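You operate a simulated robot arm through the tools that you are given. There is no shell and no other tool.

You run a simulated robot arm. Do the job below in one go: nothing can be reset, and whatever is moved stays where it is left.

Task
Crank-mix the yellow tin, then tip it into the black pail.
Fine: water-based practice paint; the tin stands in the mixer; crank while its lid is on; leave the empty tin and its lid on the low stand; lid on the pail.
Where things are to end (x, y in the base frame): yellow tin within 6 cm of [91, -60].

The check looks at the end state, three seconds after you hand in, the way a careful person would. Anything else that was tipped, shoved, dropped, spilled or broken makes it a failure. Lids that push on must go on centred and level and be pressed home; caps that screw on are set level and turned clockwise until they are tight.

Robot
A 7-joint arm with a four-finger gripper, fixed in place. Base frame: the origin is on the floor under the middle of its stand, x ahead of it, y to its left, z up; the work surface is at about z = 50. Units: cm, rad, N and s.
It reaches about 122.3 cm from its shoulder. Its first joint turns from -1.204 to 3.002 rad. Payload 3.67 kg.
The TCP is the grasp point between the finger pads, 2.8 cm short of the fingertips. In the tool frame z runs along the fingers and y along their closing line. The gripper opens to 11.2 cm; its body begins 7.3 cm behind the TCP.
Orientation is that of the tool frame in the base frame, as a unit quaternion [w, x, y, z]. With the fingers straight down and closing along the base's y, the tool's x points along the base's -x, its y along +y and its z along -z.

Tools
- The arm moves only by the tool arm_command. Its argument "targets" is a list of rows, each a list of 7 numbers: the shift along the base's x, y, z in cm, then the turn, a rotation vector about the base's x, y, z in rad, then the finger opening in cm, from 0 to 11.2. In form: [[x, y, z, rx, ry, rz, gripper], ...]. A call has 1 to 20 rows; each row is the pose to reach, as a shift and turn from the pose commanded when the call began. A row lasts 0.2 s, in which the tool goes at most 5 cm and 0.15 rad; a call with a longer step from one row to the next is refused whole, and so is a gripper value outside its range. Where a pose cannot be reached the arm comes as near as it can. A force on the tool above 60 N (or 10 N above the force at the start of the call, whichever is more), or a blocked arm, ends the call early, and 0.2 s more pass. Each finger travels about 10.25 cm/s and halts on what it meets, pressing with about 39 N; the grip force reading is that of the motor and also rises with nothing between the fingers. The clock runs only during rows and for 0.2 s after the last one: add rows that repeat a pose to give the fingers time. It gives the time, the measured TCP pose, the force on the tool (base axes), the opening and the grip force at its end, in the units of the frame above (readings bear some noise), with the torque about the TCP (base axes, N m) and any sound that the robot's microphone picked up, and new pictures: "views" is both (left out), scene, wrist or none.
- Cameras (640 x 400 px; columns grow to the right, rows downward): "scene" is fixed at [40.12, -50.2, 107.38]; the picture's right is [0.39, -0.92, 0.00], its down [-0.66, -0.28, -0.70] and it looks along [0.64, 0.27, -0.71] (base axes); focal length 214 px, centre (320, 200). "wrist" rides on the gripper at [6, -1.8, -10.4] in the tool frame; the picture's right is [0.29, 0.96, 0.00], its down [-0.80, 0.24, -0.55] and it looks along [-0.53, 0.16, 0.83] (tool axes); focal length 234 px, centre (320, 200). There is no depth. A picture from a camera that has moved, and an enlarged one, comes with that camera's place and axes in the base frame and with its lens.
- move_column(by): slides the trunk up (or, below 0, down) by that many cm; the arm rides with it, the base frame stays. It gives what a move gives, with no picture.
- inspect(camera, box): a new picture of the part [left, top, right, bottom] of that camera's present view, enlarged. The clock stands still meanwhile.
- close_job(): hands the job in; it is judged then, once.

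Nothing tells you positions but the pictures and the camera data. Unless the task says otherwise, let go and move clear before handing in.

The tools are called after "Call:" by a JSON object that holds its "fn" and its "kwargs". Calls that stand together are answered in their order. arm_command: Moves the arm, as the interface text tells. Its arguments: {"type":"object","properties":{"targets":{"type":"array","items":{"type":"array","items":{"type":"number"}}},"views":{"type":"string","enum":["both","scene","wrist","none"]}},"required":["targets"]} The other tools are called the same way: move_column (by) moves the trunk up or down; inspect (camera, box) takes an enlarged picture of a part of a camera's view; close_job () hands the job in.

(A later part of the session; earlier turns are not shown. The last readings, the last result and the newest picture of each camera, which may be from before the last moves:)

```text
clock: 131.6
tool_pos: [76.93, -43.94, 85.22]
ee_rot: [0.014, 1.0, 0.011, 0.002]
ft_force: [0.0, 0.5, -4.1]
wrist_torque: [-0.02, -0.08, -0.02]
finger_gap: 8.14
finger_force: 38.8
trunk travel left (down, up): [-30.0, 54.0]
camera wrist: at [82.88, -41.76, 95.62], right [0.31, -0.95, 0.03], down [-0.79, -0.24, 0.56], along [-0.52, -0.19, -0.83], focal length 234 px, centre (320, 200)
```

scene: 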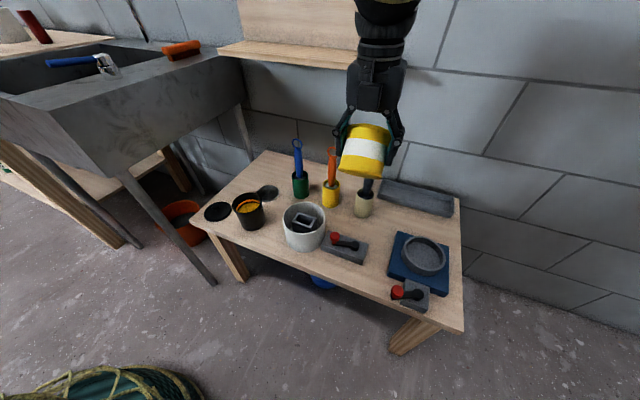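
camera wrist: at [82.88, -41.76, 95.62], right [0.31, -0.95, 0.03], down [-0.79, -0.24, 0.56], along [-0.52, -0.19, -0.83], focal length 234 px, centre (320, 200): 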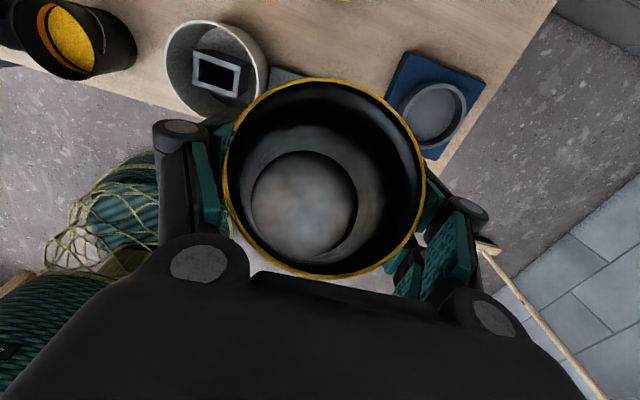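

The turn is reachable. Now I'll bring the tin upright again and move it over its final place near (92.5,-59.5), keeping high.

Call:
{"fn": "arm_command", "kwargs": {"targets": [[0, -2, 0, 0.003, -0.07, 0, 7], [0.3, -5, 0, 0.006, -0.15, 0, 7], [0.6, -8, 0, 0.01, -0.23, 0, 7], [1.2, -11, 0, 0.013, -0.31, 0, 7], [2.2, -13.5, 0, 0.016, -0.39, 0, 7], [4.2, -15, 0, 0.02, -0.47, 0, 7], [6.8, -15.7, -0.5, 0.023, -0.55, 0, 7], [9.5, -15.8, -1.5, 0.026, -0.63, 0, 7], [12, -15.8, -2.5, 0.029, -0.7, 0, 7], [14, -15.8, -3.5, 0.032, -0.771, 0, 7], [15.6, -15.8, -4.5, 0.032, -0.771, 0, 7], [15.6, -15.8, -5, 0.032, -0.771, 0, 7]], "views": "both"}}

Call:
{"fn": "inspect", "kwargs": {"camera": "scene", "box": [340, 130, 480, 290]}}

```text
clock: 134.2
tool_pos: [92.59, -59.9, 80.35]
ee_rot: [0.001, 0.926, 0.004, 0.378]
ft_force: [0.1, 0.5, -5.3]
wrist_torque: [0.0, 0.0, -0.01]
finger_gap: 8.2
finger_force: 39.1
trunk travel left (down, up): [-30.0, 54.0]
camera wrist: at [89.65, -58.04, 91.96], right [0.21, -0.95, 0.21], down [-0.96, -0.25, -0.16], along [0.21, -0.16, -0.96], focal length 234 px, centre (320, 200)
```

scene: 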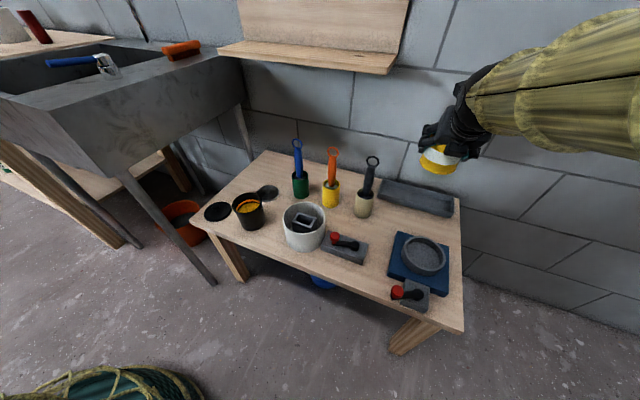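
wrist: 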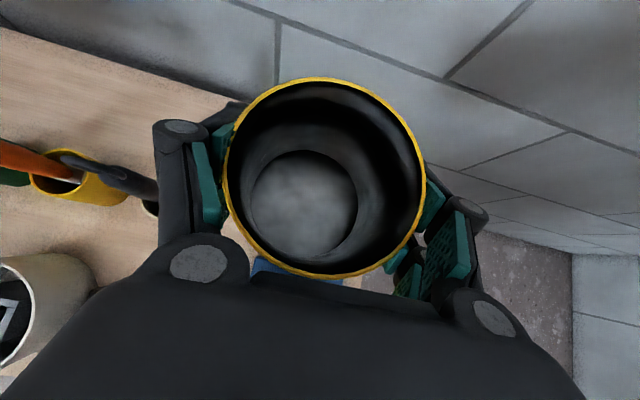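

```text
2.50 times, centred on (410, 210) of scene
camera zoom: at [40.12, -50.2, 107.38], right [0.39, -0.92, 0.0], down [-0.66, -0.28, -0.7], along [0.64, 0.27, -0.71], focal length 536 px, centre (95, 175)
```

zoom: 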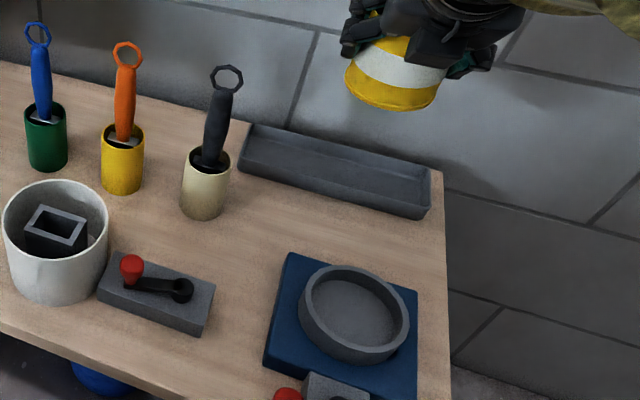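

The tin is upright over its spot, clear of the mixer's edge. I'll lower it most of the way.

Call:
{"fn": "arm_command", "kwargs": {"targets": [[0, 0, -3, 0, 0, 0, 7], [0, 0, -6.5, 0, 0, 0, 7], [0, 0, -10, 0, 0, 0, 7], [0, 0, -13.5, 0, 0, 0, 7], [0, 0, -17, 0, 0, 0, 7], [0, 0, -19.5, 0, 0, 0, 7], [0, 0, -20.5, 0, 0, 0, 7]], "views": "both"}}

Call:
{"fn": "inspect", "kwargs": {"camera": "scene", "box": [350, 150, 480, 300]}}

```text
clock: 135.8
tool_pos: [92.49, -59.82, 59.59]
ee_rot: [0.002, 0.925, 0.004, 0.379]
ft_force: [0.0, 0.0, -4.9]
wrist_torque: [0.02, 0.04, 0.0]
finger_gap: 8.14
finger_force: 38.7
trunk travel left (down, up): [-30.0, 54.0]
camera wrist: at [89.51, -58.05, 71.08], right [0.21, -0.95, 0.21], down [-0.96, -0.25, -0.16], along [0.2, -0.16, -0.96], focal length 234 px, centre (320, 200)
```

scene: 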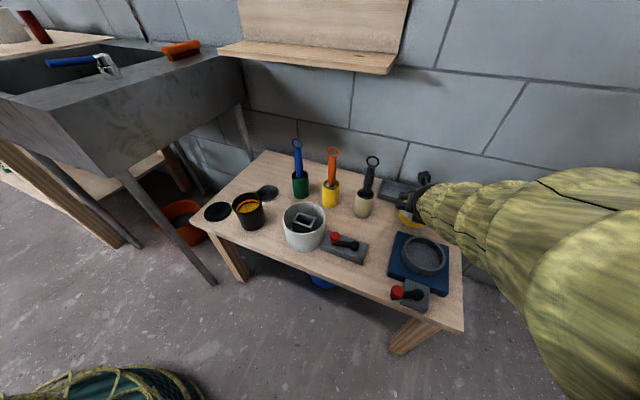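
wrist: 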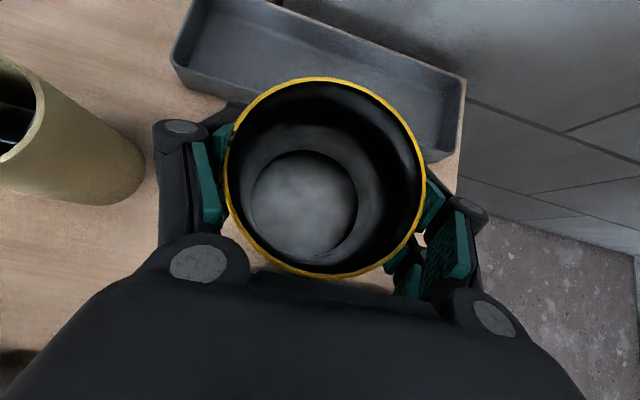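

```text
2.67 times, centred on (415, 225) of scene
camera zoom: at [40.12, -50.2, 107.38], right [0.39, -0.92, 0.0], down [-0.66, -0.28, -0.7], along [0.64, 0.27, -0.71], focal length 572 px, centre (67, 133)
```

zoom: 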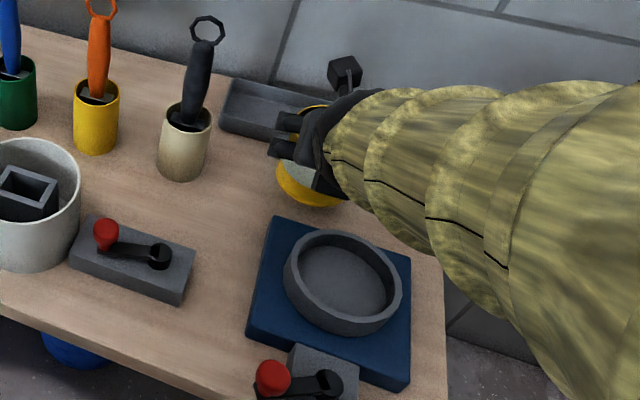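

Nearly down; now small steps with force checks.

Call:
{"fn": "arm_command", "kwargs": {"targets": [[0, 0, -0.4, 0, 0, 0, 7], [0, 0, -0.8, 0, 0, 0, 7], [0, 0, -1.2, 0, 0, 0, 7]], "views": "none"}}

```text
clock: 136.6
tool_pos: [92.5, -59.78, 58.48]
ee_rot: [0.001, 0.926, 0.004, 0.378]
ft_force: [0.6, 0.0, -4.9]
wrist_torque: [-0.01, 0.01, 0.0]
finger_gap: 8.14
finger_force: 38.9
trunk travel left (down, up): [-30.0, 54.0]
```

Call:
{"fn": "arm_command", "kwargs": {"targets": [[0, 0, -0.2, 0, 0, 0, 7], [0, 0, -0.4, 0, 0, 0, 7]], "views": "none"}}

```text
clock: 137.2
tool_pos: [92.62, -59.64, 58.19]
ee_rot: [0.002, 0.926, 0.004, 0.377]
ft_force: [0.9, 0.4, -5.1]
wrist_torque: [-0.02, 0.01, 0.0]
finger_gap: 8.15
finger_force: 39.2
trunk travel left (down, up): [-30.0, 54.0]
```

Call:
{"fn": "arm_command", "kwargs": {"targets": [[0, 0, -0.2, 0, 0, 0, 7], [0, 0, -0.35, 0, 0, 0, 7]], "views": "scene"}}

Call:
{"fn": "inspect", "kwargs": {"camera": "scene", "box": [385, 180, 445, 240]}}

```text
clock: 137.8
tool_pos: [92.46, -59.7, 57.76]
ee_rot: [0.001, 0.926, 0.004, 0.379]
ft_force: [0.5, -0.1, -5.0]
wrist_torque: [0.01, -0.01, 0.02]
finger_gap: 8.18
finger_force: 38.4
trunk travel left (down, up): [-30.0, 54.0]
```

scene: 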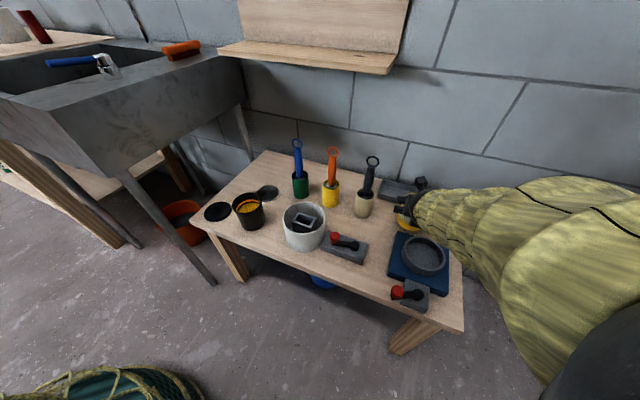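

```text
6.67 times, centred on (415, 210) of scene
camera zoom: at [40.12, -50.2, 107.38], right [0.39, -0.92, 0.0], down [-0.66, -0.28, -0.7], along [0.64, 0.27, -0.71], focal length 1430 px, centre (-313, 133)
```

zoom: 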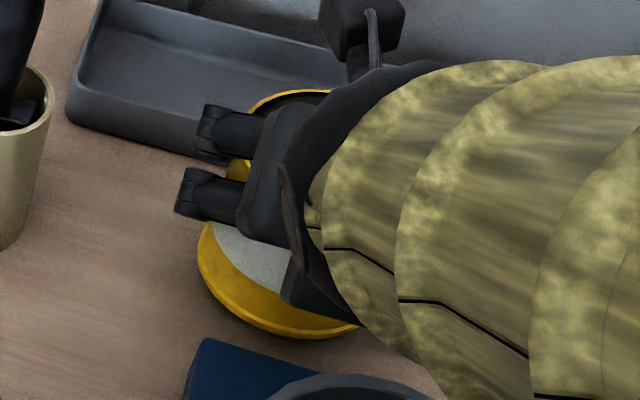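

By the picture the bottom is still about 1.5 cm above the table. Continuing down gently.

Call:
{"fn": "arm_command", "kwargs": {"targets": [[0, 0, -0.3, 0, 0, 0, 7], [0, 0, -0.6, 0, 0, 0, 7], [0, 0, -0.9, 0, 0, 0, 7]], "views": "none"}}

```text
clock: 138.6
tool_pos: [92.65, -59.61, 56.86]
ee_rot: [0.002, 0.926, 0.005, 0.378]
ft_force: [0.4, 0.2, -3.5]
wrist_torque: [0.01, 0.03, -0.03]
finger_gap: 8.15
finger_force: 39.1
trunk travel left (down, up): [-30.0, 54.0]
```

Call:
{"fn": "arm_command", "kwargs": {"targets": [[0, 0, -0.15, 0, 0, 0, 7], [0, 0, -0.3, 0, 0, 0, 7]], "views": "none"}}

```text
clock: 139.2
tool_pos: [92.53, -59.61, 56.53]
ee_rot: [0.002, 0.926, 0.004, 0.378]
ft_force: [0.6, 0.0, -4.5]
wrist_torque: [-0.02, -0.03, -0.04]
finger_gap: 8.16
finger_force: 39.0
trunk travel left (down, up): [-30.0, 54.0]
```

Call:
{"fn": "arm_command", "kwargs": {"targets": [[0, 0, -0.15, 0, 0, 0, 7], [0, 0, -0.3, 0, 0, 0, 7]], "views": "none"}}

```text
clock: 139.8
tool_pos: [92.59, -59.72, 56.19]
ee_rot: [0.002, 0.926, 0.003, 0.378]
ft_force: [-0.1, 0.0, -5.6]
wrist_torque: [0.03, -0.01, 0.04]
finger_gap: 8.15
finger_force: 38.7
trunk travel left (down, up): [-30.0, 54.0]
```

Call:
{"fn": "arm_command", "kwargs": {"targets": [[0, 0, -0.15, 0, 0, 0, 7], [0, 0, -0.3, 0, 0, 0, 7]], "views": "scene"}}

Call:
{"fn": "inspect", "kwargs": {"camera": "scene", "box": [385, 180, 445, 240]}}

```text
clock: 140.4
tool_pos: [92.63, -59.77, 55.88]
ee_rot: [0.002, 0.926, 0.004, 0.378]
ft_force: [-0.6, 0.1, -4.8]
wrist_torque: [0.0, 0.04, 0.01]
finger_gap: 8.15
finger_force: 39.0
trunk travel left (down, up): [-30.0, 54.0]
```

scene: 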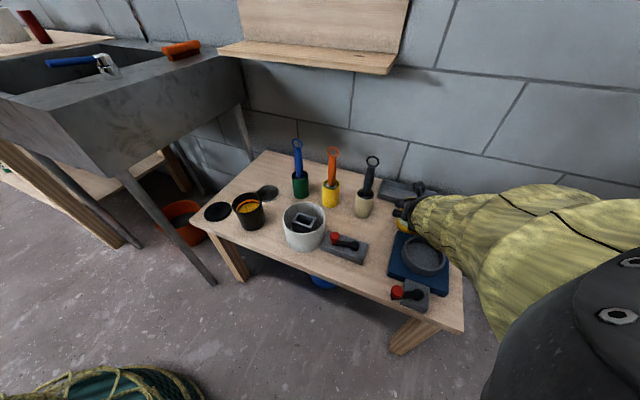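

```text
6.67 times, centred on (415, 210) of scene
camera zoom: at [40.12, -50.2, 107.38], right [0.39, -0.92, 0.0], down [-0.66, -0.28, -0.7], along [0.64, 0.27, -0.71], focal length 1430 px, centre (-313, 133)
```

zoom: 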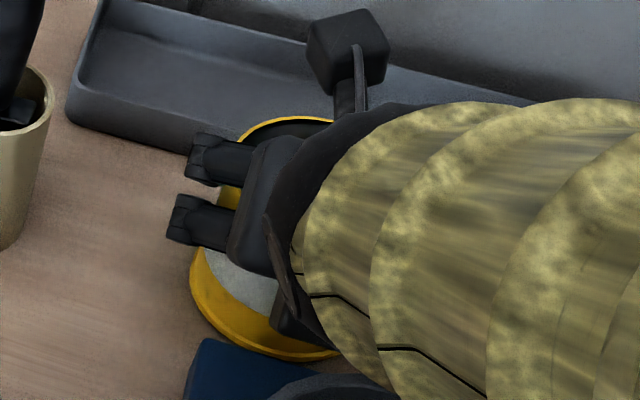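

Call:
{"fn": "arm_command", "kwargs": {"targets": [[0, 0, -0.1, 0, 0, 0, 7], [0, 0, -0.2, 0, 0, 0, 7]], "views": "none"}}

```text
clock: 141.0
tool_pos: [92.62, -59.62, 55.88]
ee_rot: [0.002, 0.926, 0.003, 0.378]
ft_force: [-0.3, -0.5, -0.4]
wrist_torque: [0.06, -0.05, -0.03]
finger_gap: 8.2
finger_force: 39.5
trunk travel left (down, up): [-30.0, 54.0]
```

The table now carries the tin's weight. I'll press down a hair, then open the fingers and rise straight up.

Call:
{"fn": "arm_command", "kwargs": {"targets": [[0, 0, -0.08, 0, 0, 0, 7], [0, 0, -0.08, 0, 0, 0, 8.4], [0, 0, -0.05, 0, 0, 0, 9.5], [0, 0, -0.05, 0, 0, 0, 10.5], [0, 0, -0.05, 0, 0, 0, 11.2], [0, 0, -0.05, 0, 0, 0, 11.2]], "views": "both"}}

Call:
{"fn": "inspect", "kwargs": {"camera": "wrist", "box": [160, 60, 480, 300]}}

```text
clock: 142.4
tool_pos: [92.64, -59.68, 55.75]
ee_rot: [0.002, 0.926, 0.004, 0.378]
ft_force: [0.7, -0.3, -0.9]
wrist_torque: [-0.03, 0.0, -0.04]
finger_gap: 11.21
finger_force: 0.0
trunk travel left (down, up): [-30.0, 54.0]
camera wrist: at [89.61, -57.91, 67.33], right [0.21, -0.95, 0.21], down [-0.96, -0.25, -0.16], along [0.21, -0.16, -0.96], focal length 234 px, centre (320, 200)
```

scene: 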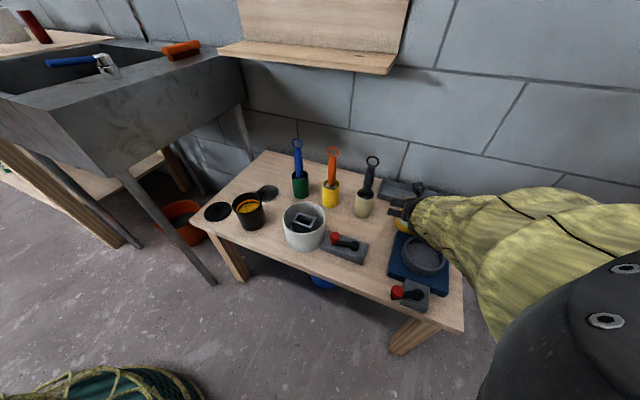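
wrist: 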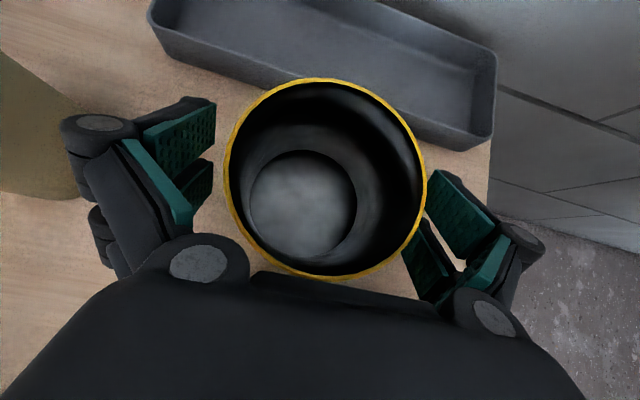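

```text
1.67 times, centred on (320, 180) of wrist
camera zoom: at [89.61, -57.91, 67.33], right [0.21, -0.95, 0.21], down [-0.96, -0.25, -0.16], along [0.21, -0.16, -0.96], focal length 390 px, centre (320, 233)
```

zoom: 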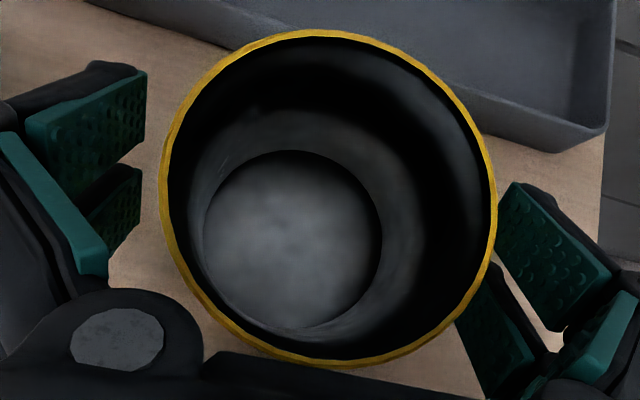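

Tin released and standing. Rising straight up clear of it.

Call:
{"fn": "arm_command", "kwargs": {"targets": [[0, 0, 1, 0, 0, 0, 11.2], [0, 0, 2.5, 0, 0, 0, 11.2], [0, 0, 5, 0, 0, 0, 11.2], [0, 0, 8.5, 0, 0, 0, 11.2], [0, 0, 12.5, 0, 0, 0, 11.2], [0, 0, 17, 0, 0, 0, 11.2], [0, 0, 21.5, 0, 0, 0, 11.2], [-1, 1, 26, 0, 0, 0, 11.2], [-3, 3, 29, 0, 0.1, 0, 11.2], [-6, 5, 30, 0, 0.23, 0, 11.2], [-9, 7, 30, 0, 0.36, 0, 11.2], [-12, 9, 30, 0, 0.5, 0, 11.2], [-15, 11, 30, 0, 0.64, 0, 11.2], [-17, 13, 30, 0, 0.77, 0, 11.2], [-17, 13, 30, 0, 0.77, 0, 11.2]], "views": "both"}}

Call:
{"fn": "inspect", "kwargs": {"camera": "scene", "box": [350, 170, 480, 310]}}

```text
clock: 145.6
tool_pos: [75.23, -46.88, 85.94]
ee_rot: [-0.001, 1.0, 0.004, 0.002]
ft_force: [0.2, 0.2, 0.4]
wrist_torque: [0.02, -0.03, -0.03]
finger_gap: 11.2
finger_force: 0.2
trunk travel left (down, up): [-30.0, 54.0]
camera wrist: at [81.25, -45.09, 96.23], right [0.3, -0.95, 0.0], down [-0.8, -0.25, 0.55], along [-0.53, -0.16, -0.83], focal length 234 px, centre (320, 200)
```

scene: 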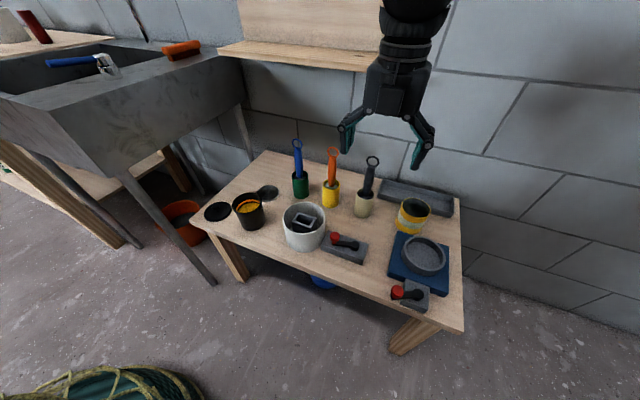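
wrist: 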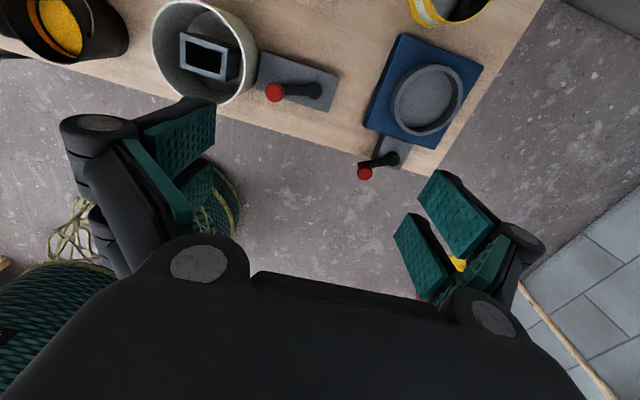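

```text
2.86 times, centred on (415, 240) of scene
camera zoom: at [40.12, -50.2, 107.38], right [0.39, -0.92, 0.0], down [-0.66, -0.28, -0.7], along [0.64, 0.27, -0.71], focal length 613 px, centre (49, 86)
```

zoom: 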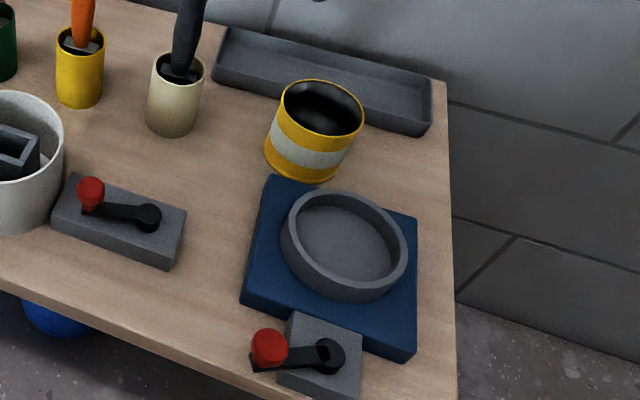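

The tin stands at about (92.6,-59.7) on the table. Next the pail's lid: I'll fly over to it, turning the hand back to its original yaw on the way.

Call:
{"fn": "arm_command", "kwargs": {"targets": [[0, 2.4, 0, 0, 0, -0.15, 11], [-0.2, 4.8, 0, 0, 0, -0.3, 10], [-0.4, 7.2, 0, 0, 0, -0.45, 9], [-0.6, 9.6, 0, 0, 0, -0.6, 8], [-0.8, 12, 0, 0, 0, -0.75, 7], [-1, 14.4, 0, 0, 0, -0.9, 6], [-1.2, 16.8, 0, 0, 0, -1.05, 6], [-1.4, 19.2, 0, 0, 0, -1.2, 6], [-1.6, 21.6, 0, 0, 0, -1.35, 6], [-1.8, 24, 0, 0, 0, -1.5, 6], [-2, 26.4, 0, 0, 0, -1.65, 6], [-2.2, 28.8, 0, 0, 0, -1.8, 6], [-2.4, 31.2, 0, 0, 0, -1.95, 6], [-2.6, 33.6, 0, 0, 0, -2.1, 6], [-2.8, 36, 0, 0, 0, -2.25, 6], [-3, 38.4, 0, 0, 0, -2.4, 6], [-3.2, 40.8, 0, 0, 0, -2.55, 6], [-3.4, 43.2, 0, 0, 0, -2.7, 6], [-3.6, 45.6, 0, 0, 0, -2.85, 6], [-3.8, 47, 0, 0, 0, -3.0, 6]], "views": "both"}}

```text
clock: 149.8
tool_pos: [71.63, 0.24, 86.03]
ee_rot: [-0.003, -0.074, 0.997, -0.001]
ft_force: [0.9, 0.6, -0.3]
wrist_torque: [0.01, 0.01, 0.01]
finger_gap: 5.99
finger_force: 0.0
trunk travel left (down, up): [-30.0, 54.0]
camera wrist: at [66.13, -2.57, 96.35], right [-0.43, 0.9, 0.0], down [0.76, 0.36, 0.55], along [0.5, 0.24, -0.84], focal length 234 px, centre (320, 200)
```

scene: 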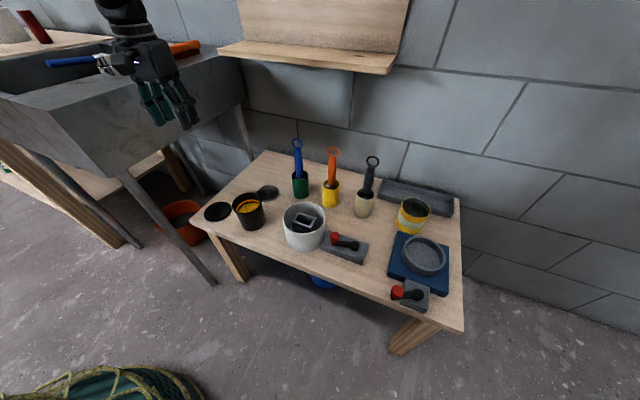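
wrist: 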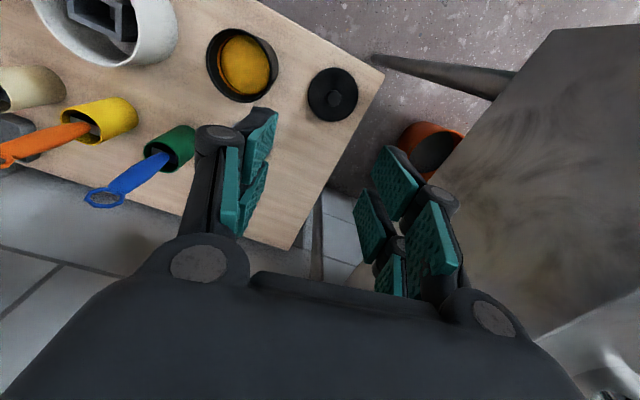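

The pail lid shows at about (71.6,2.7). I'll finish the yaw and descend above it.

Call:
{"fn": "arm_command", "kwargs": {"targets": [[0, 0.8, -3, 0, 0, -0.07, 6], [0, 1.6, -6.5, 0, 0, -0.147, 6], [0, 2.4, -10, 0, 0, -0.147, 6], [0, 2.4, -13.5, 0, 0, -0.147, 5], [0, 2.4, -17, 0, 0, -0.147, 5], [0, 2.4, -19, 0, 0, -0.147, 5], [0, 2.4, -19, 0, 0, -0.147, 5]], "views": "both"}}

Call:
{"fn": "inspect", "kwargs": {"camera": "wrist", "box": [160, 0, 440, 200]}}

Call:
{"fn": "inspect", "kwargs": {"camera": "scene", "box": [180, 130, 290, 240]}}

```text
clock: 151.4
tool_pos: [71.71, 2.46, 66.56]
ee_rot: [-0.003, -0.002, 1.0, 0.0]
ft_force: [-0.1, -0.6, -0.1]
wrist_torque: [0.01, 0.06, 0.01]
finger_gap: 4.99
finger_force: 0.0
trunk travel left (down, up): [-30.0, 54.0]
camera wrist: at [65.82, 0.56, 76.91], right [-0.29, 0.96, 0.0], down [0.8, 0.24, 0.55], along [0.52, 0.16, -0.84], focal length 234 px, centre (320, 200)
```

scene: 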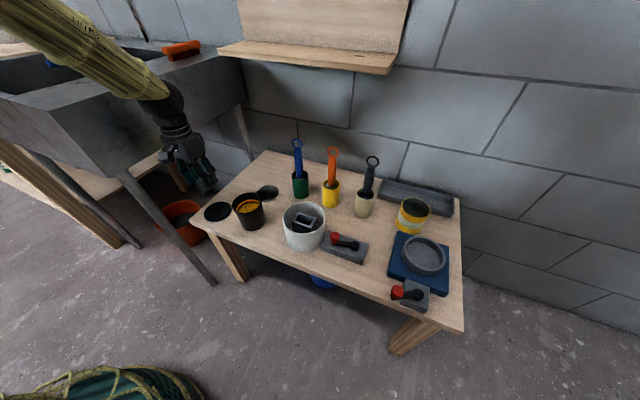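
wrist: 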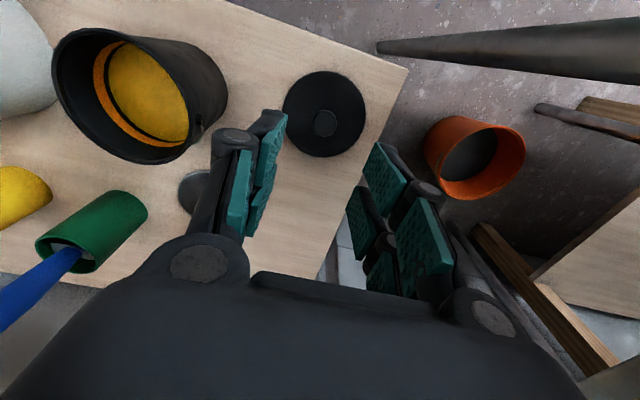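

```text
2.00 times, centred on (300, 100) of wrist
camera zoom: at [65.82, 0.56, 76.91], right [-0.29, 0.96, 0.0], down [0.8, 0.24, 0.55], along [0.52, 0.16, -0.84], focal length 468 px, centre (360, 400)
```

zoom: 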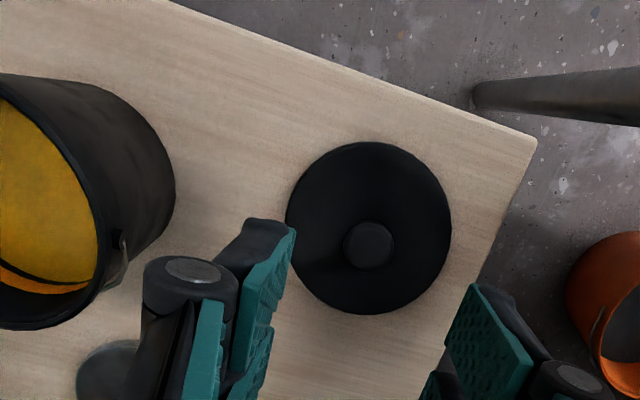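

```text
3.64 times, centred on (235, 185) of scene
camera zoom: at [40.12, -50.2, 107.38], right [0.39, -0.92, 0.0], down [-0.66, -0.28, -0.7], along [0.64, 0.27, -0.71], focal length 780 px, centre (629, 254)
```

zoom: 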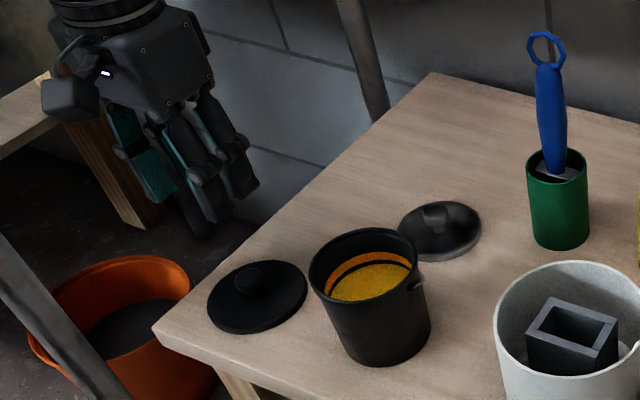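

The lid knob is at about (71.9,2.9). I'll descend over it with the fingers at 5 cm.

Call:
{"fn": "arm_command", "kwargs": {"targets": [[0.1, 0.2, -3, 0, 0, 0, 5], [0.2, 0.45, -6, 0, 0, 0, 5], [0.2, 0.45, -9, 0, 0, 0, 5], [0.2, 0.45, -11, 0, 0, 0, 5], [0.2, 0.45, -11, 0, 0, 0, 5]], "views": "both"}}

Call:
{"fn": "inspect", "kwargs": {"camera": "wrist", "box": [200, 80, 440, 280]}}

Call:
{"fn": "inspect", "kwargs": {"camera": "scene", "box": [180, 150, 280, 240]}}

```text
clock: 152.6
tool_pos: [71.93, 3.07, 55.9]
ee_rot: [-0.002, -0.002, 1.0, -0.001]
ft_force: [0.1, -0.1, 0.1]
wrist_torque: [-0.01, -0.01, 0.01]
finger_gap: 4.99
finger_force: 0.2
trunk travel left (down, up): [-30.0, 54.0]
camera wrist: at [65.99, 1.19, 66.24], right [-0.29, 0.96, 0.0], down [0.8, 0.24, 0.55], along [0.53, 0.16, -0.84], focal length 234 px, centre (320, 200)
```

scene: 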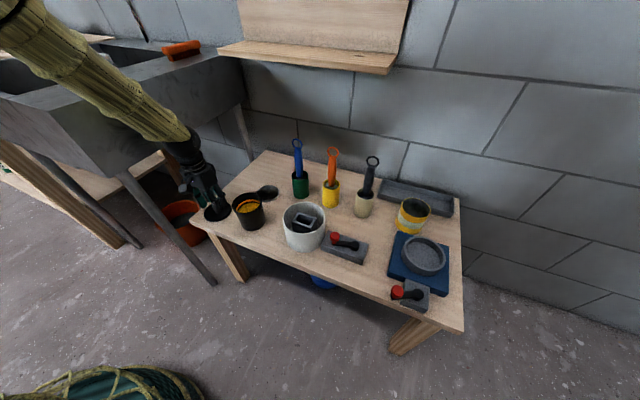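
wrist: 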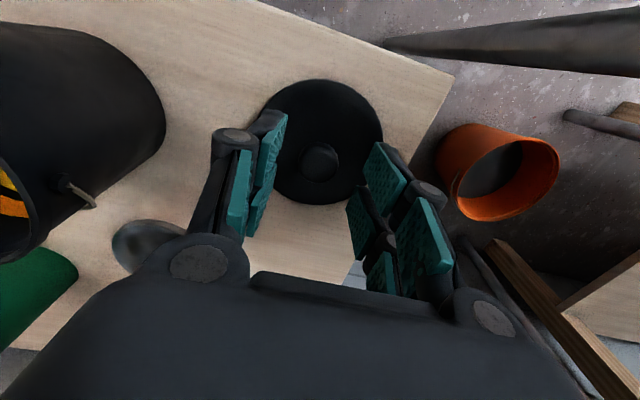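

```text
2.00 times, centred on (320, 180) of wrist
camera zoom: at [65.99, 1.19, 66.24], right [-0.29, 0.96, 0.0], down [0.8, 0.24, 0.55], along [0.53, 0.16, -0.84], focal length 468 px, centre (320, 240)
```

zoom: 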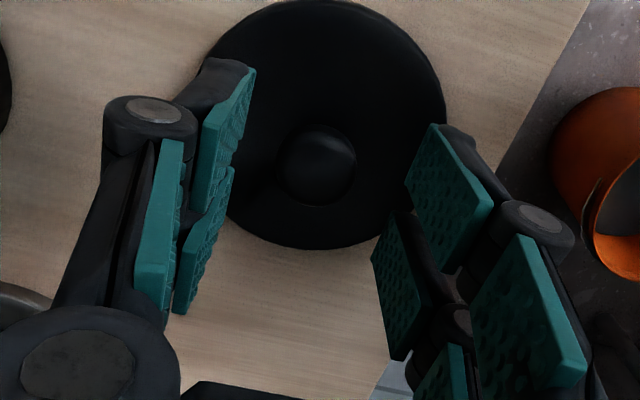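

```text
4.44 times, centred on (230, 195) of scene
camera zoom: at [40.12, -50.2, 107.38], right [0.39, -0.92, 0.0], down [-0.66, -0.28, -0.7], along [0.64, 0.27, -0.71], focal length 953 px, centre (720, 222)
```

zoom: 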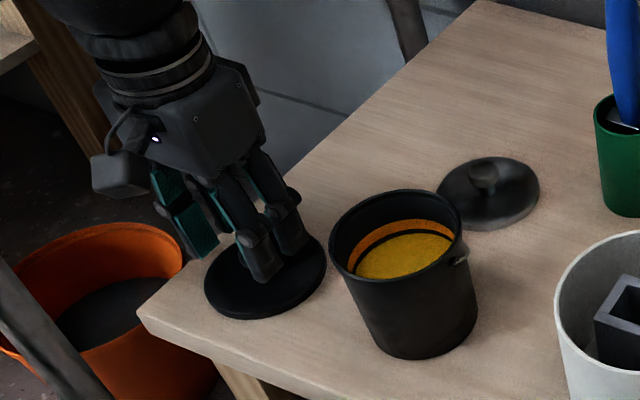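

Aligned over the knob. Lowering the last bit and closing on it.

Call:
{"fn": "arm_command", "kwargs": {"targets": [[0, -0.1, -0.6, 0, 0, 0, 5], [0, -0.15, -1.2, 0, 0, 0, 5], [0, -0.15, -1.7, 0, 0, 0, 5], [0, -0.15, -1.7, 0, 0, 0, 4]], "views": "none"}}

```text
clock: 153.6
tool_pos: [71.98, 2.94, 54.19]
ee_rot: [-0.004, -0.001, 1.0, 0.0]
ft_force: [-0.3, -0.1, 0.3]
wrist_torque: [0.0, 0.03, 0.0]
finger_gap: 3.97
finger_force: 0.0
trunk travel left (down, up): [-30.0, 54.0]
```

Call:
{"fn": "arm_command", "kwargs": {"targets": [[0, 0, 0, 0, 0, 0, 3], [0, 0, 0, 0, 0, 0, 2], [0, 0, 0, 0, 0, 0, 1], [0, 0, 0, 0, 0, 0, 1]], "views": "both"}}

Call:
{"fn": "inspect", "kwargs": {"camera": "wrist", "box": [200, 80, 440, 280]}}

Call:
{"fn": "inspect", "kwargs": {"camera": "scene", "box": [180, 150, 280, 240]}}

```text
clock: 154.6
tool_pos: [71.86, 3.04, 54.18]
ee_rot: [-0.003, -0.001, 1.0, 0.0]
ft_force: [-0.3, -0.3, 0.9]
wrist_torque: [0.02, 0.01, -0.01]
finger_gap: 2.16
finger_force: 38.7
trunk travel left (down, up): [-30.0, 54.0]
camera wrist: at [66.04, 1.06, 64.59], right [-0.29, 0.96, 0.0], down [0.8, 0.24, 0.55], along [0.52, 0.16, -0.84], focal length 234 px, centre (320, 200)
```

scene: 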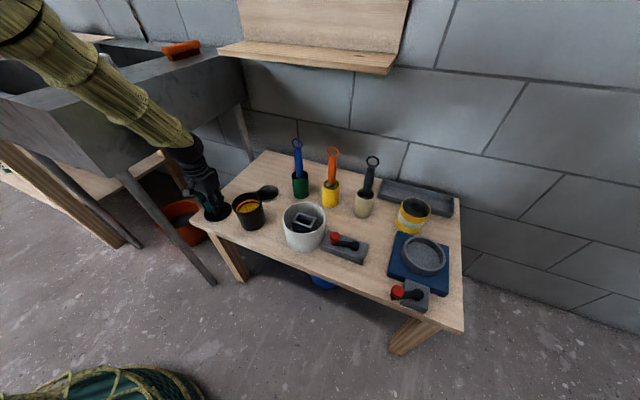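
wrist: 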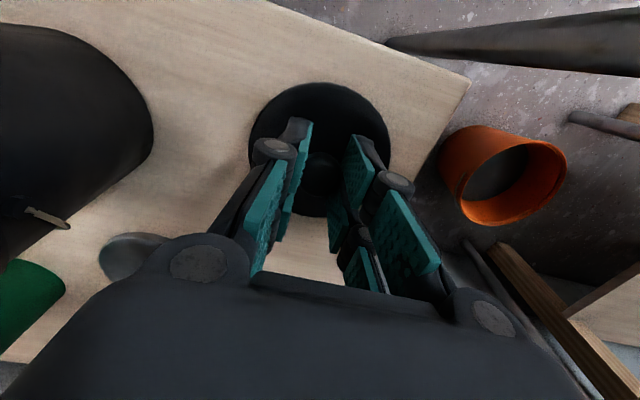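

```text
2.00 times, centred on (320, 180) of wrist
camera zoom: at [66.04, 1.06, 64.59], right [-0.29, 0.96, 0.0], down [0.8, 0.24, 0.55], along [0.52, 0.16, -0.84], focal length 468 px, centre (320, 240)
```

zoom: 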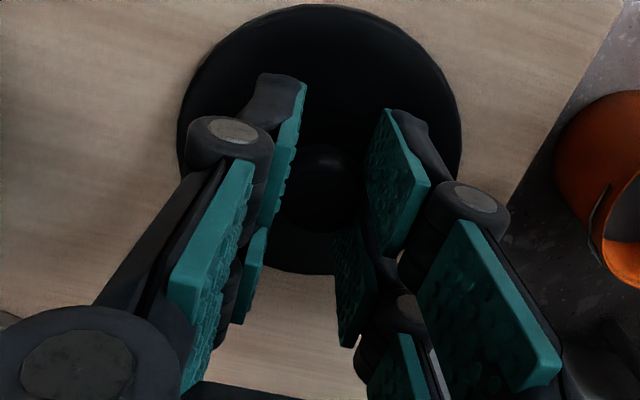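

```text
4.44 times, centred on (230, 195) of scene
camera zoom: at [40.12, -50.2, 107.38], right [0.39, -0.92, 0.0], down [-0.66, -0.28, -0.7], along [0.64, 0.27, -0.71], focal length 953 px, centre (720, 222)
```

zoom: 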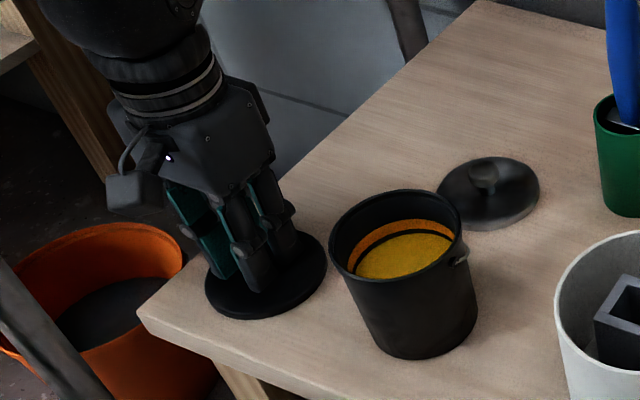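

Lid gripped (gap 2.16). I'll lift it and carry it over the pail, stopping above the rim to line it up visually.

Call:
{"fn": "arm_command", "kwargs": {"targets": [[0, 0, 0.5, 0, 0, 0, 1], [0, 0, 2, 0, 0, 0, 1], [0, 0, 5, 0, 0, 0, 1], [0, 0, 9, 0, 0, 0, 1], [0, 0, 13, 0, 0, 0, 1], [0.1, -1, 16, 0, 0, 0, 1], [0.3, -4, 17.5, 0, 0, 0, 1], [0.6, -8, 17.5, 0, 0, 0, 1], [0.9, -12, 17.5, 0, 0, 0, 1], [1.1, -14.5, 16, 0, 0, 0, 1], [1.1, -14.6, 13.5, 0, 0, 0, 1], [1.1, -14.6, 13, 0, 0, 0, 1]], "views": "both"}}

Call:
{"fn": "inspect", "kwargs": {"camera": "scene", "box": [205, 150, 295, 240]}}

Call:
{"fn": "inspect", "kwargs": {"camera": "wrist", "box": [200, 60, 440, 260]}}

```text
clock: 157.2
tool_pos: [73.2, -11.66, 67.19]
ee_rot: [-0.002, -0.003, 1.0, -0.001]
ft_force: [-0.8, -0.8, -0.1]
wrist_torque: [0.01, -0.01, -0.03]
finger_gap: 2.15
finger_force: 39.6
trunk travel left (down, up): [-30.0, 54.0]
camera wrist: at [67.26, -13.53, 77.64], right [-0.29, 0.96, 0.0], down [0.8, 0.24, 0.55], along [0.53, 0.16, -0.84], focal length 234 px, centre (320, 200)
```

scene: 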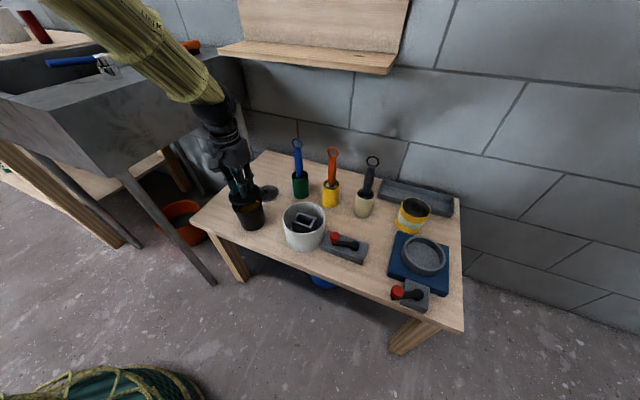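
wrist: 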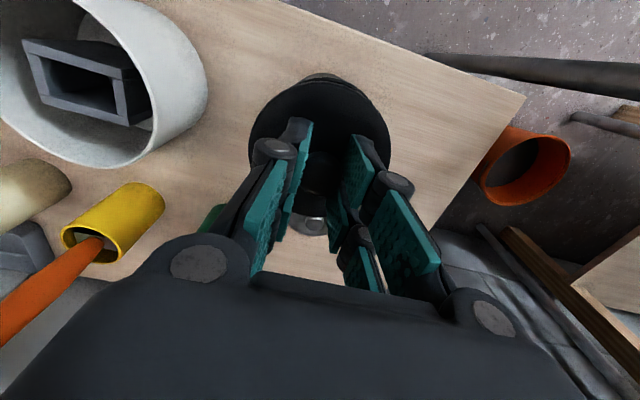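

```text
4.44 times, centred on (250, 195) of scene
camera zoom: at [40.12, -50.2, 107.38], right [0.39, -0.92, 0.0], down [-0.66, -0.28, -0.7], along [0.64, 0.27, -0.71], focal length 953 px, centre (631, 222)
```

zoom: 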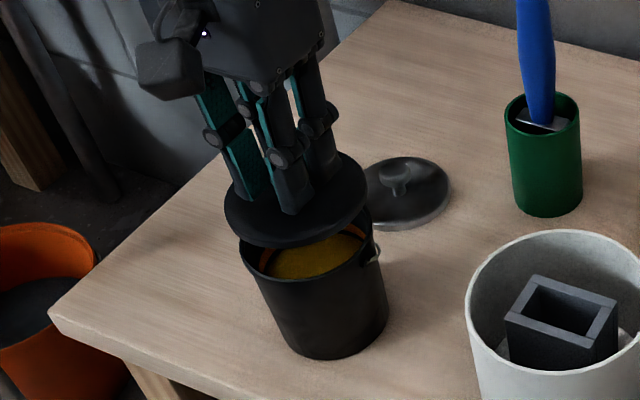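

```text
2.00 times, centred on (320, 160) of wrist
camera zoom: at [67.26, -13.53, 77.64], right [-0.29, 0.96, 0.0], down [0.8, 0.24, 0.55], along [0.53, 0.16, -0.84], focal length 468 px, centre (320, 280)
```

zoom: 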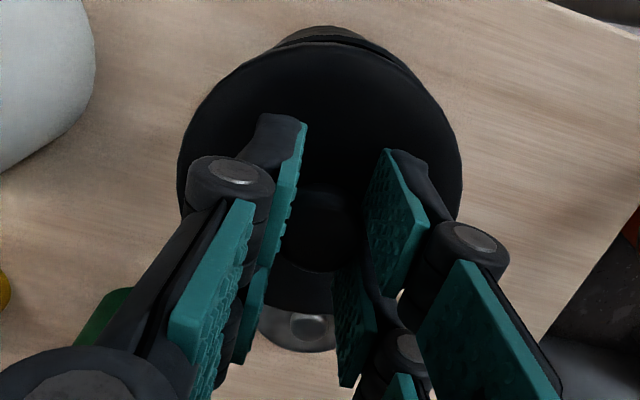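

The scene view suggests the lid is centred over the pail within a few millimetres. I'll zoom on the wrist view to check the other direction.

Call:
{"fn": "inspect", "kwargs": {"camera": "wrist", "box": [240, 60, 400, 150]}}

Call:
{"fn": "inspect", "kwargs": {"camera": "scene", "box": [225, 175, 275, 235]}}

```text
4.00 times, centred on (320, 105) of wrist
camera zoom: at [67.26, -13.53, 77.64], right [-0.29, 0.96, 0.0], down [0.8, 0.24, 0.55], along [0.53, 0.16, -0.84], focal length 937 px, centre (320, 580)
```

zoom: 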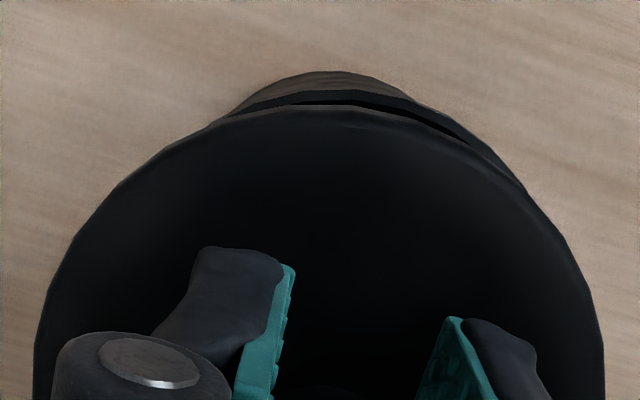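

```text
6.67 times, centred on (250, 205) of scene
camera zoom: at [40.12, -50.2, 107.38], right [0.39, -0.92, 0.0], down [-0.66, -0.28, -0.7], along [0.64, 0.27, -0.71], focal length 1430 px, centre (787, 167)
```

zoom: 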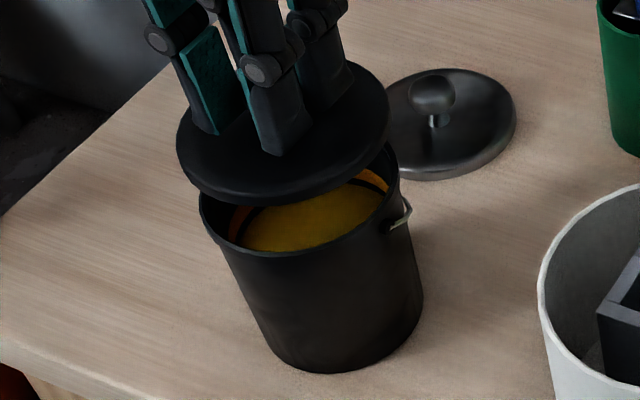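

The lid looks centred to within about 2 mm; I'll nudge it slightly (-0.1,+0.12) and begin lowering toward the rim.

Call:
{"fn": "arm_command", "kwargs": {"targets": [[-0.1, 0.12, -0.4, 0, 0, 0, 1], [-0.1, 0.12, -1.0, 0, 0, 0, 1], [-0.1, 0.12, -1.6, 0, 0, 0, 1], [-0.1, 0.12, -2.0, 0, 0, 0, 1]], "views": "both"}}

Call:
{"fn": "inspect", "kwargs": {"camera": "scene", "box": [225, 175, 275, 235]}}

Call:
{"fn": "inspect", "kwargs": {"camera": "wrist", "box": [240, 60, 400, 150]}}

```text
clock: 158.2
tool_pos: [73.12, -11.48, 65.23]
ee_rot: [-0.003, -0.002, 1.0, 0.0]
ft_force: [-0.2, 0.4, -1.1]
wrist_torque: [0.01, -0.03, -0.01]
finger_gap: 2.17
finger_force: 38.9
trunk travel left (down, up): [-30.0, 54.0]
camera wrist: at [67.13, -13.46, 75.63], right [-0.29, 0.96, 0.0], down [0.8, 0.24, 0.55], along [0.52, 0.16, -0.84], focal length 234 px, centre (320, 200)
```

scene: 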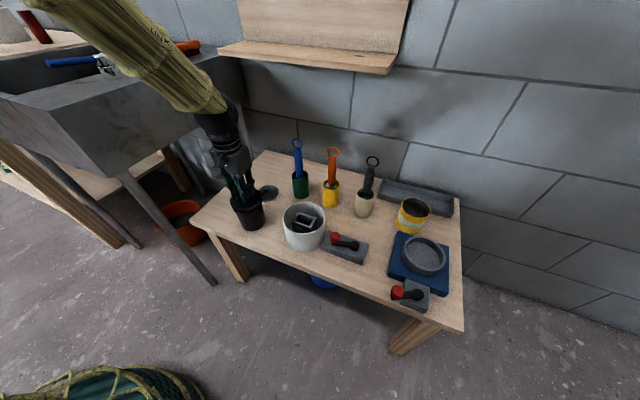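
wrist: 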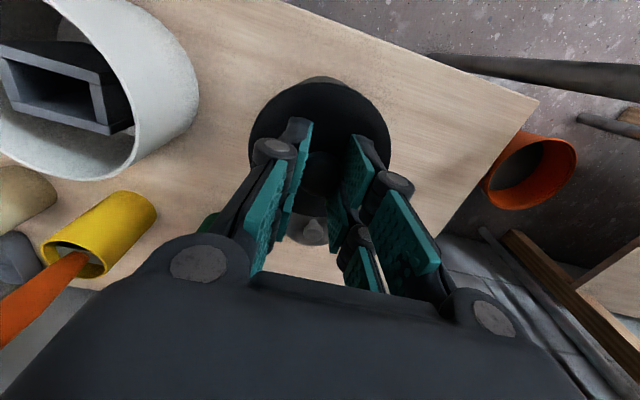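

```text
6.67 times, centred on (250, 205) of scene
camera zoom: at [40.12, -50.2, 107.38], right [0.39, -0.92, 0.0], down [-0.66, -0.28, -0.7], along [0.64, 0.27, -0.71], focal length 1430 px, centre (787, 167)
```

zoom: 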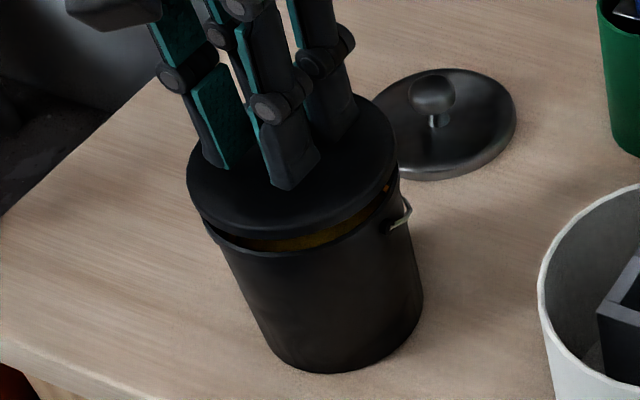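

```text
4.00 times, centred on (320, 105) of wrist
camera zoom: at [67.13, -13.46, 75.63], right [-0.29, 0.96, 0.0], down [0.8, 0.24, 0.55], along [0.52, 0.16, -0.84], focal length 937 px, centre (320, 580)
```

zoom: 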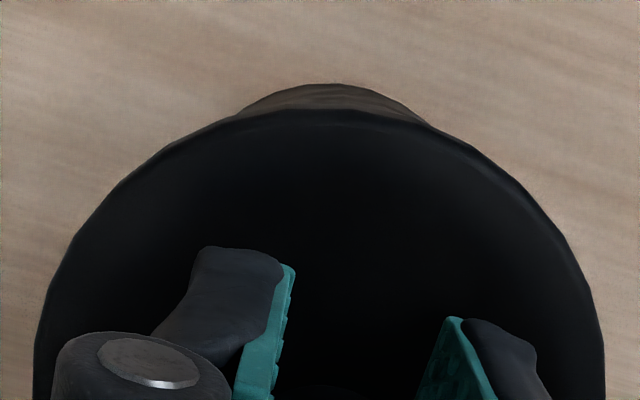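

Alignment holds: lid about 1 cm above the rim and centred. I'll keep lowering in small steps until it seats.

Call:
{"fn": "arm_command", "kwargs": {"targets": [[-0.03, 0.08, -0.2, 0, 0, 0, 1], [-0.03, 0.08, -0.4, 0, 0, 0, 1], [-0.03, 0.08, -0.6, 0, 0, 0, 1]], "views": "none"}}

```text
clock: 159.0
tool_pos: [72.88, -11.3, 64.54]
ee_rot: [-0.003, -0.001, 1.0, 0.0]
ft_force: [0.7, 0.1, -0.8]
wrist_torque: [0.02, 0.02, -0.01]
finger_gap: 2.17
finger_force: 38.7
trunk travel left (down, up): [-30.0, 54.0]
```

Call:
{"fn": "arm_command", "kwargs": {"targets": [[0, 0, -0.15, 0, 0, 0, 1], [0, 0, -0.3, 0, 0, 0, 1]], "views": "none"}}

```text
clock: 159.6
tool_pos: [72.8, -11.25, 64.3]
ee_rot: [-0.003, -0.001, 1.0, 0.001]
ft_force: [0.4, 0.2, -1.0]
wrist_torque: [-0.04, 0.01, -0.02]
finger_gap: 2.15
finger_force: 39.6
trunk travel left (down, up): [-30.0, 54.0]
```

Call:
{"fn": "arm_command", "kwargs": {"targets": [[0, 0, 0, 0, 0, 0, 1]], "views": "both"}}

Call:
{"fn": "inspect", "kwargs": {"camera": "scene", "box": [225, 175, 275, 235]}}

Call:
{"fn": "inspect", "kwargs": {"camera": "wrist", "box": [240, 60, 400, 150]}}

```text
clock: 160.0
tool_pos: [72.84, -11.42, 64.34]
ee_rot: [-0.003, -0.002, 1.0, 0.001]
ft_force: [0.0, -1.1, -1.1]
wrist_torque: [-0.01, -0.01, -0.02]
finger_gap: 2.18
finger_force: 39.3
trunk travel left (down, up): [-30.0, 54.0]
camera wrist: at [66.93, -13.27, 74.66], right [-0.29, 0.96, 0.0], down [0.8, 0.24, 0.55], along [0.52, 0.16, -0.84], focal length 234 px, centre (320, 200)
```

scene: 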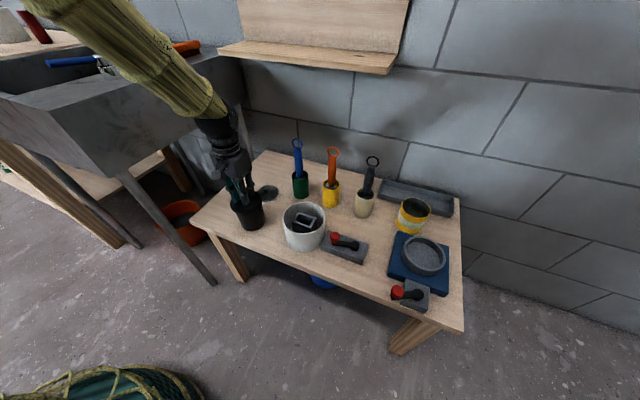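
wrist: 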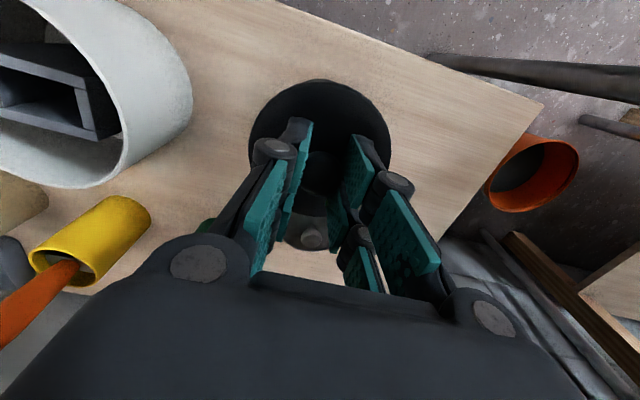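

```text
6.67 times, centred on (250, 205) of scene
camera zoom: at [40.12, -50.2, 107.38], right [0.39, -0.92, 0.0], down [-0.66, -0.28, -0.7], along [0.64, 0.27, -0.71], focal length 1430 px, centre (787, 167)
```

zoom: 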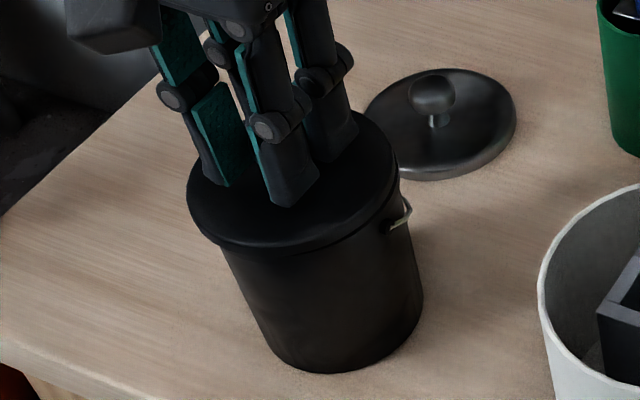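

```text
4.00 times, centred on (320, 105) of wrist
camera zoom: at [66.93, -13.27, 74.66], right [-0.29, 0.96, 0.0], down [0.8, 0.24, 0.55], along [0.52, 0.16, -0.84], focal length 937 px, centre (320, 580)
```

zoom: 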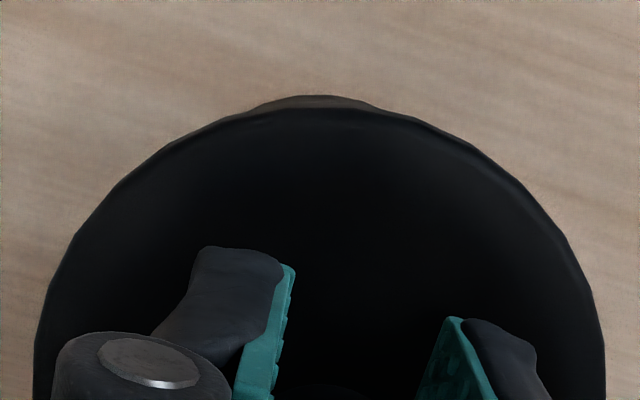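

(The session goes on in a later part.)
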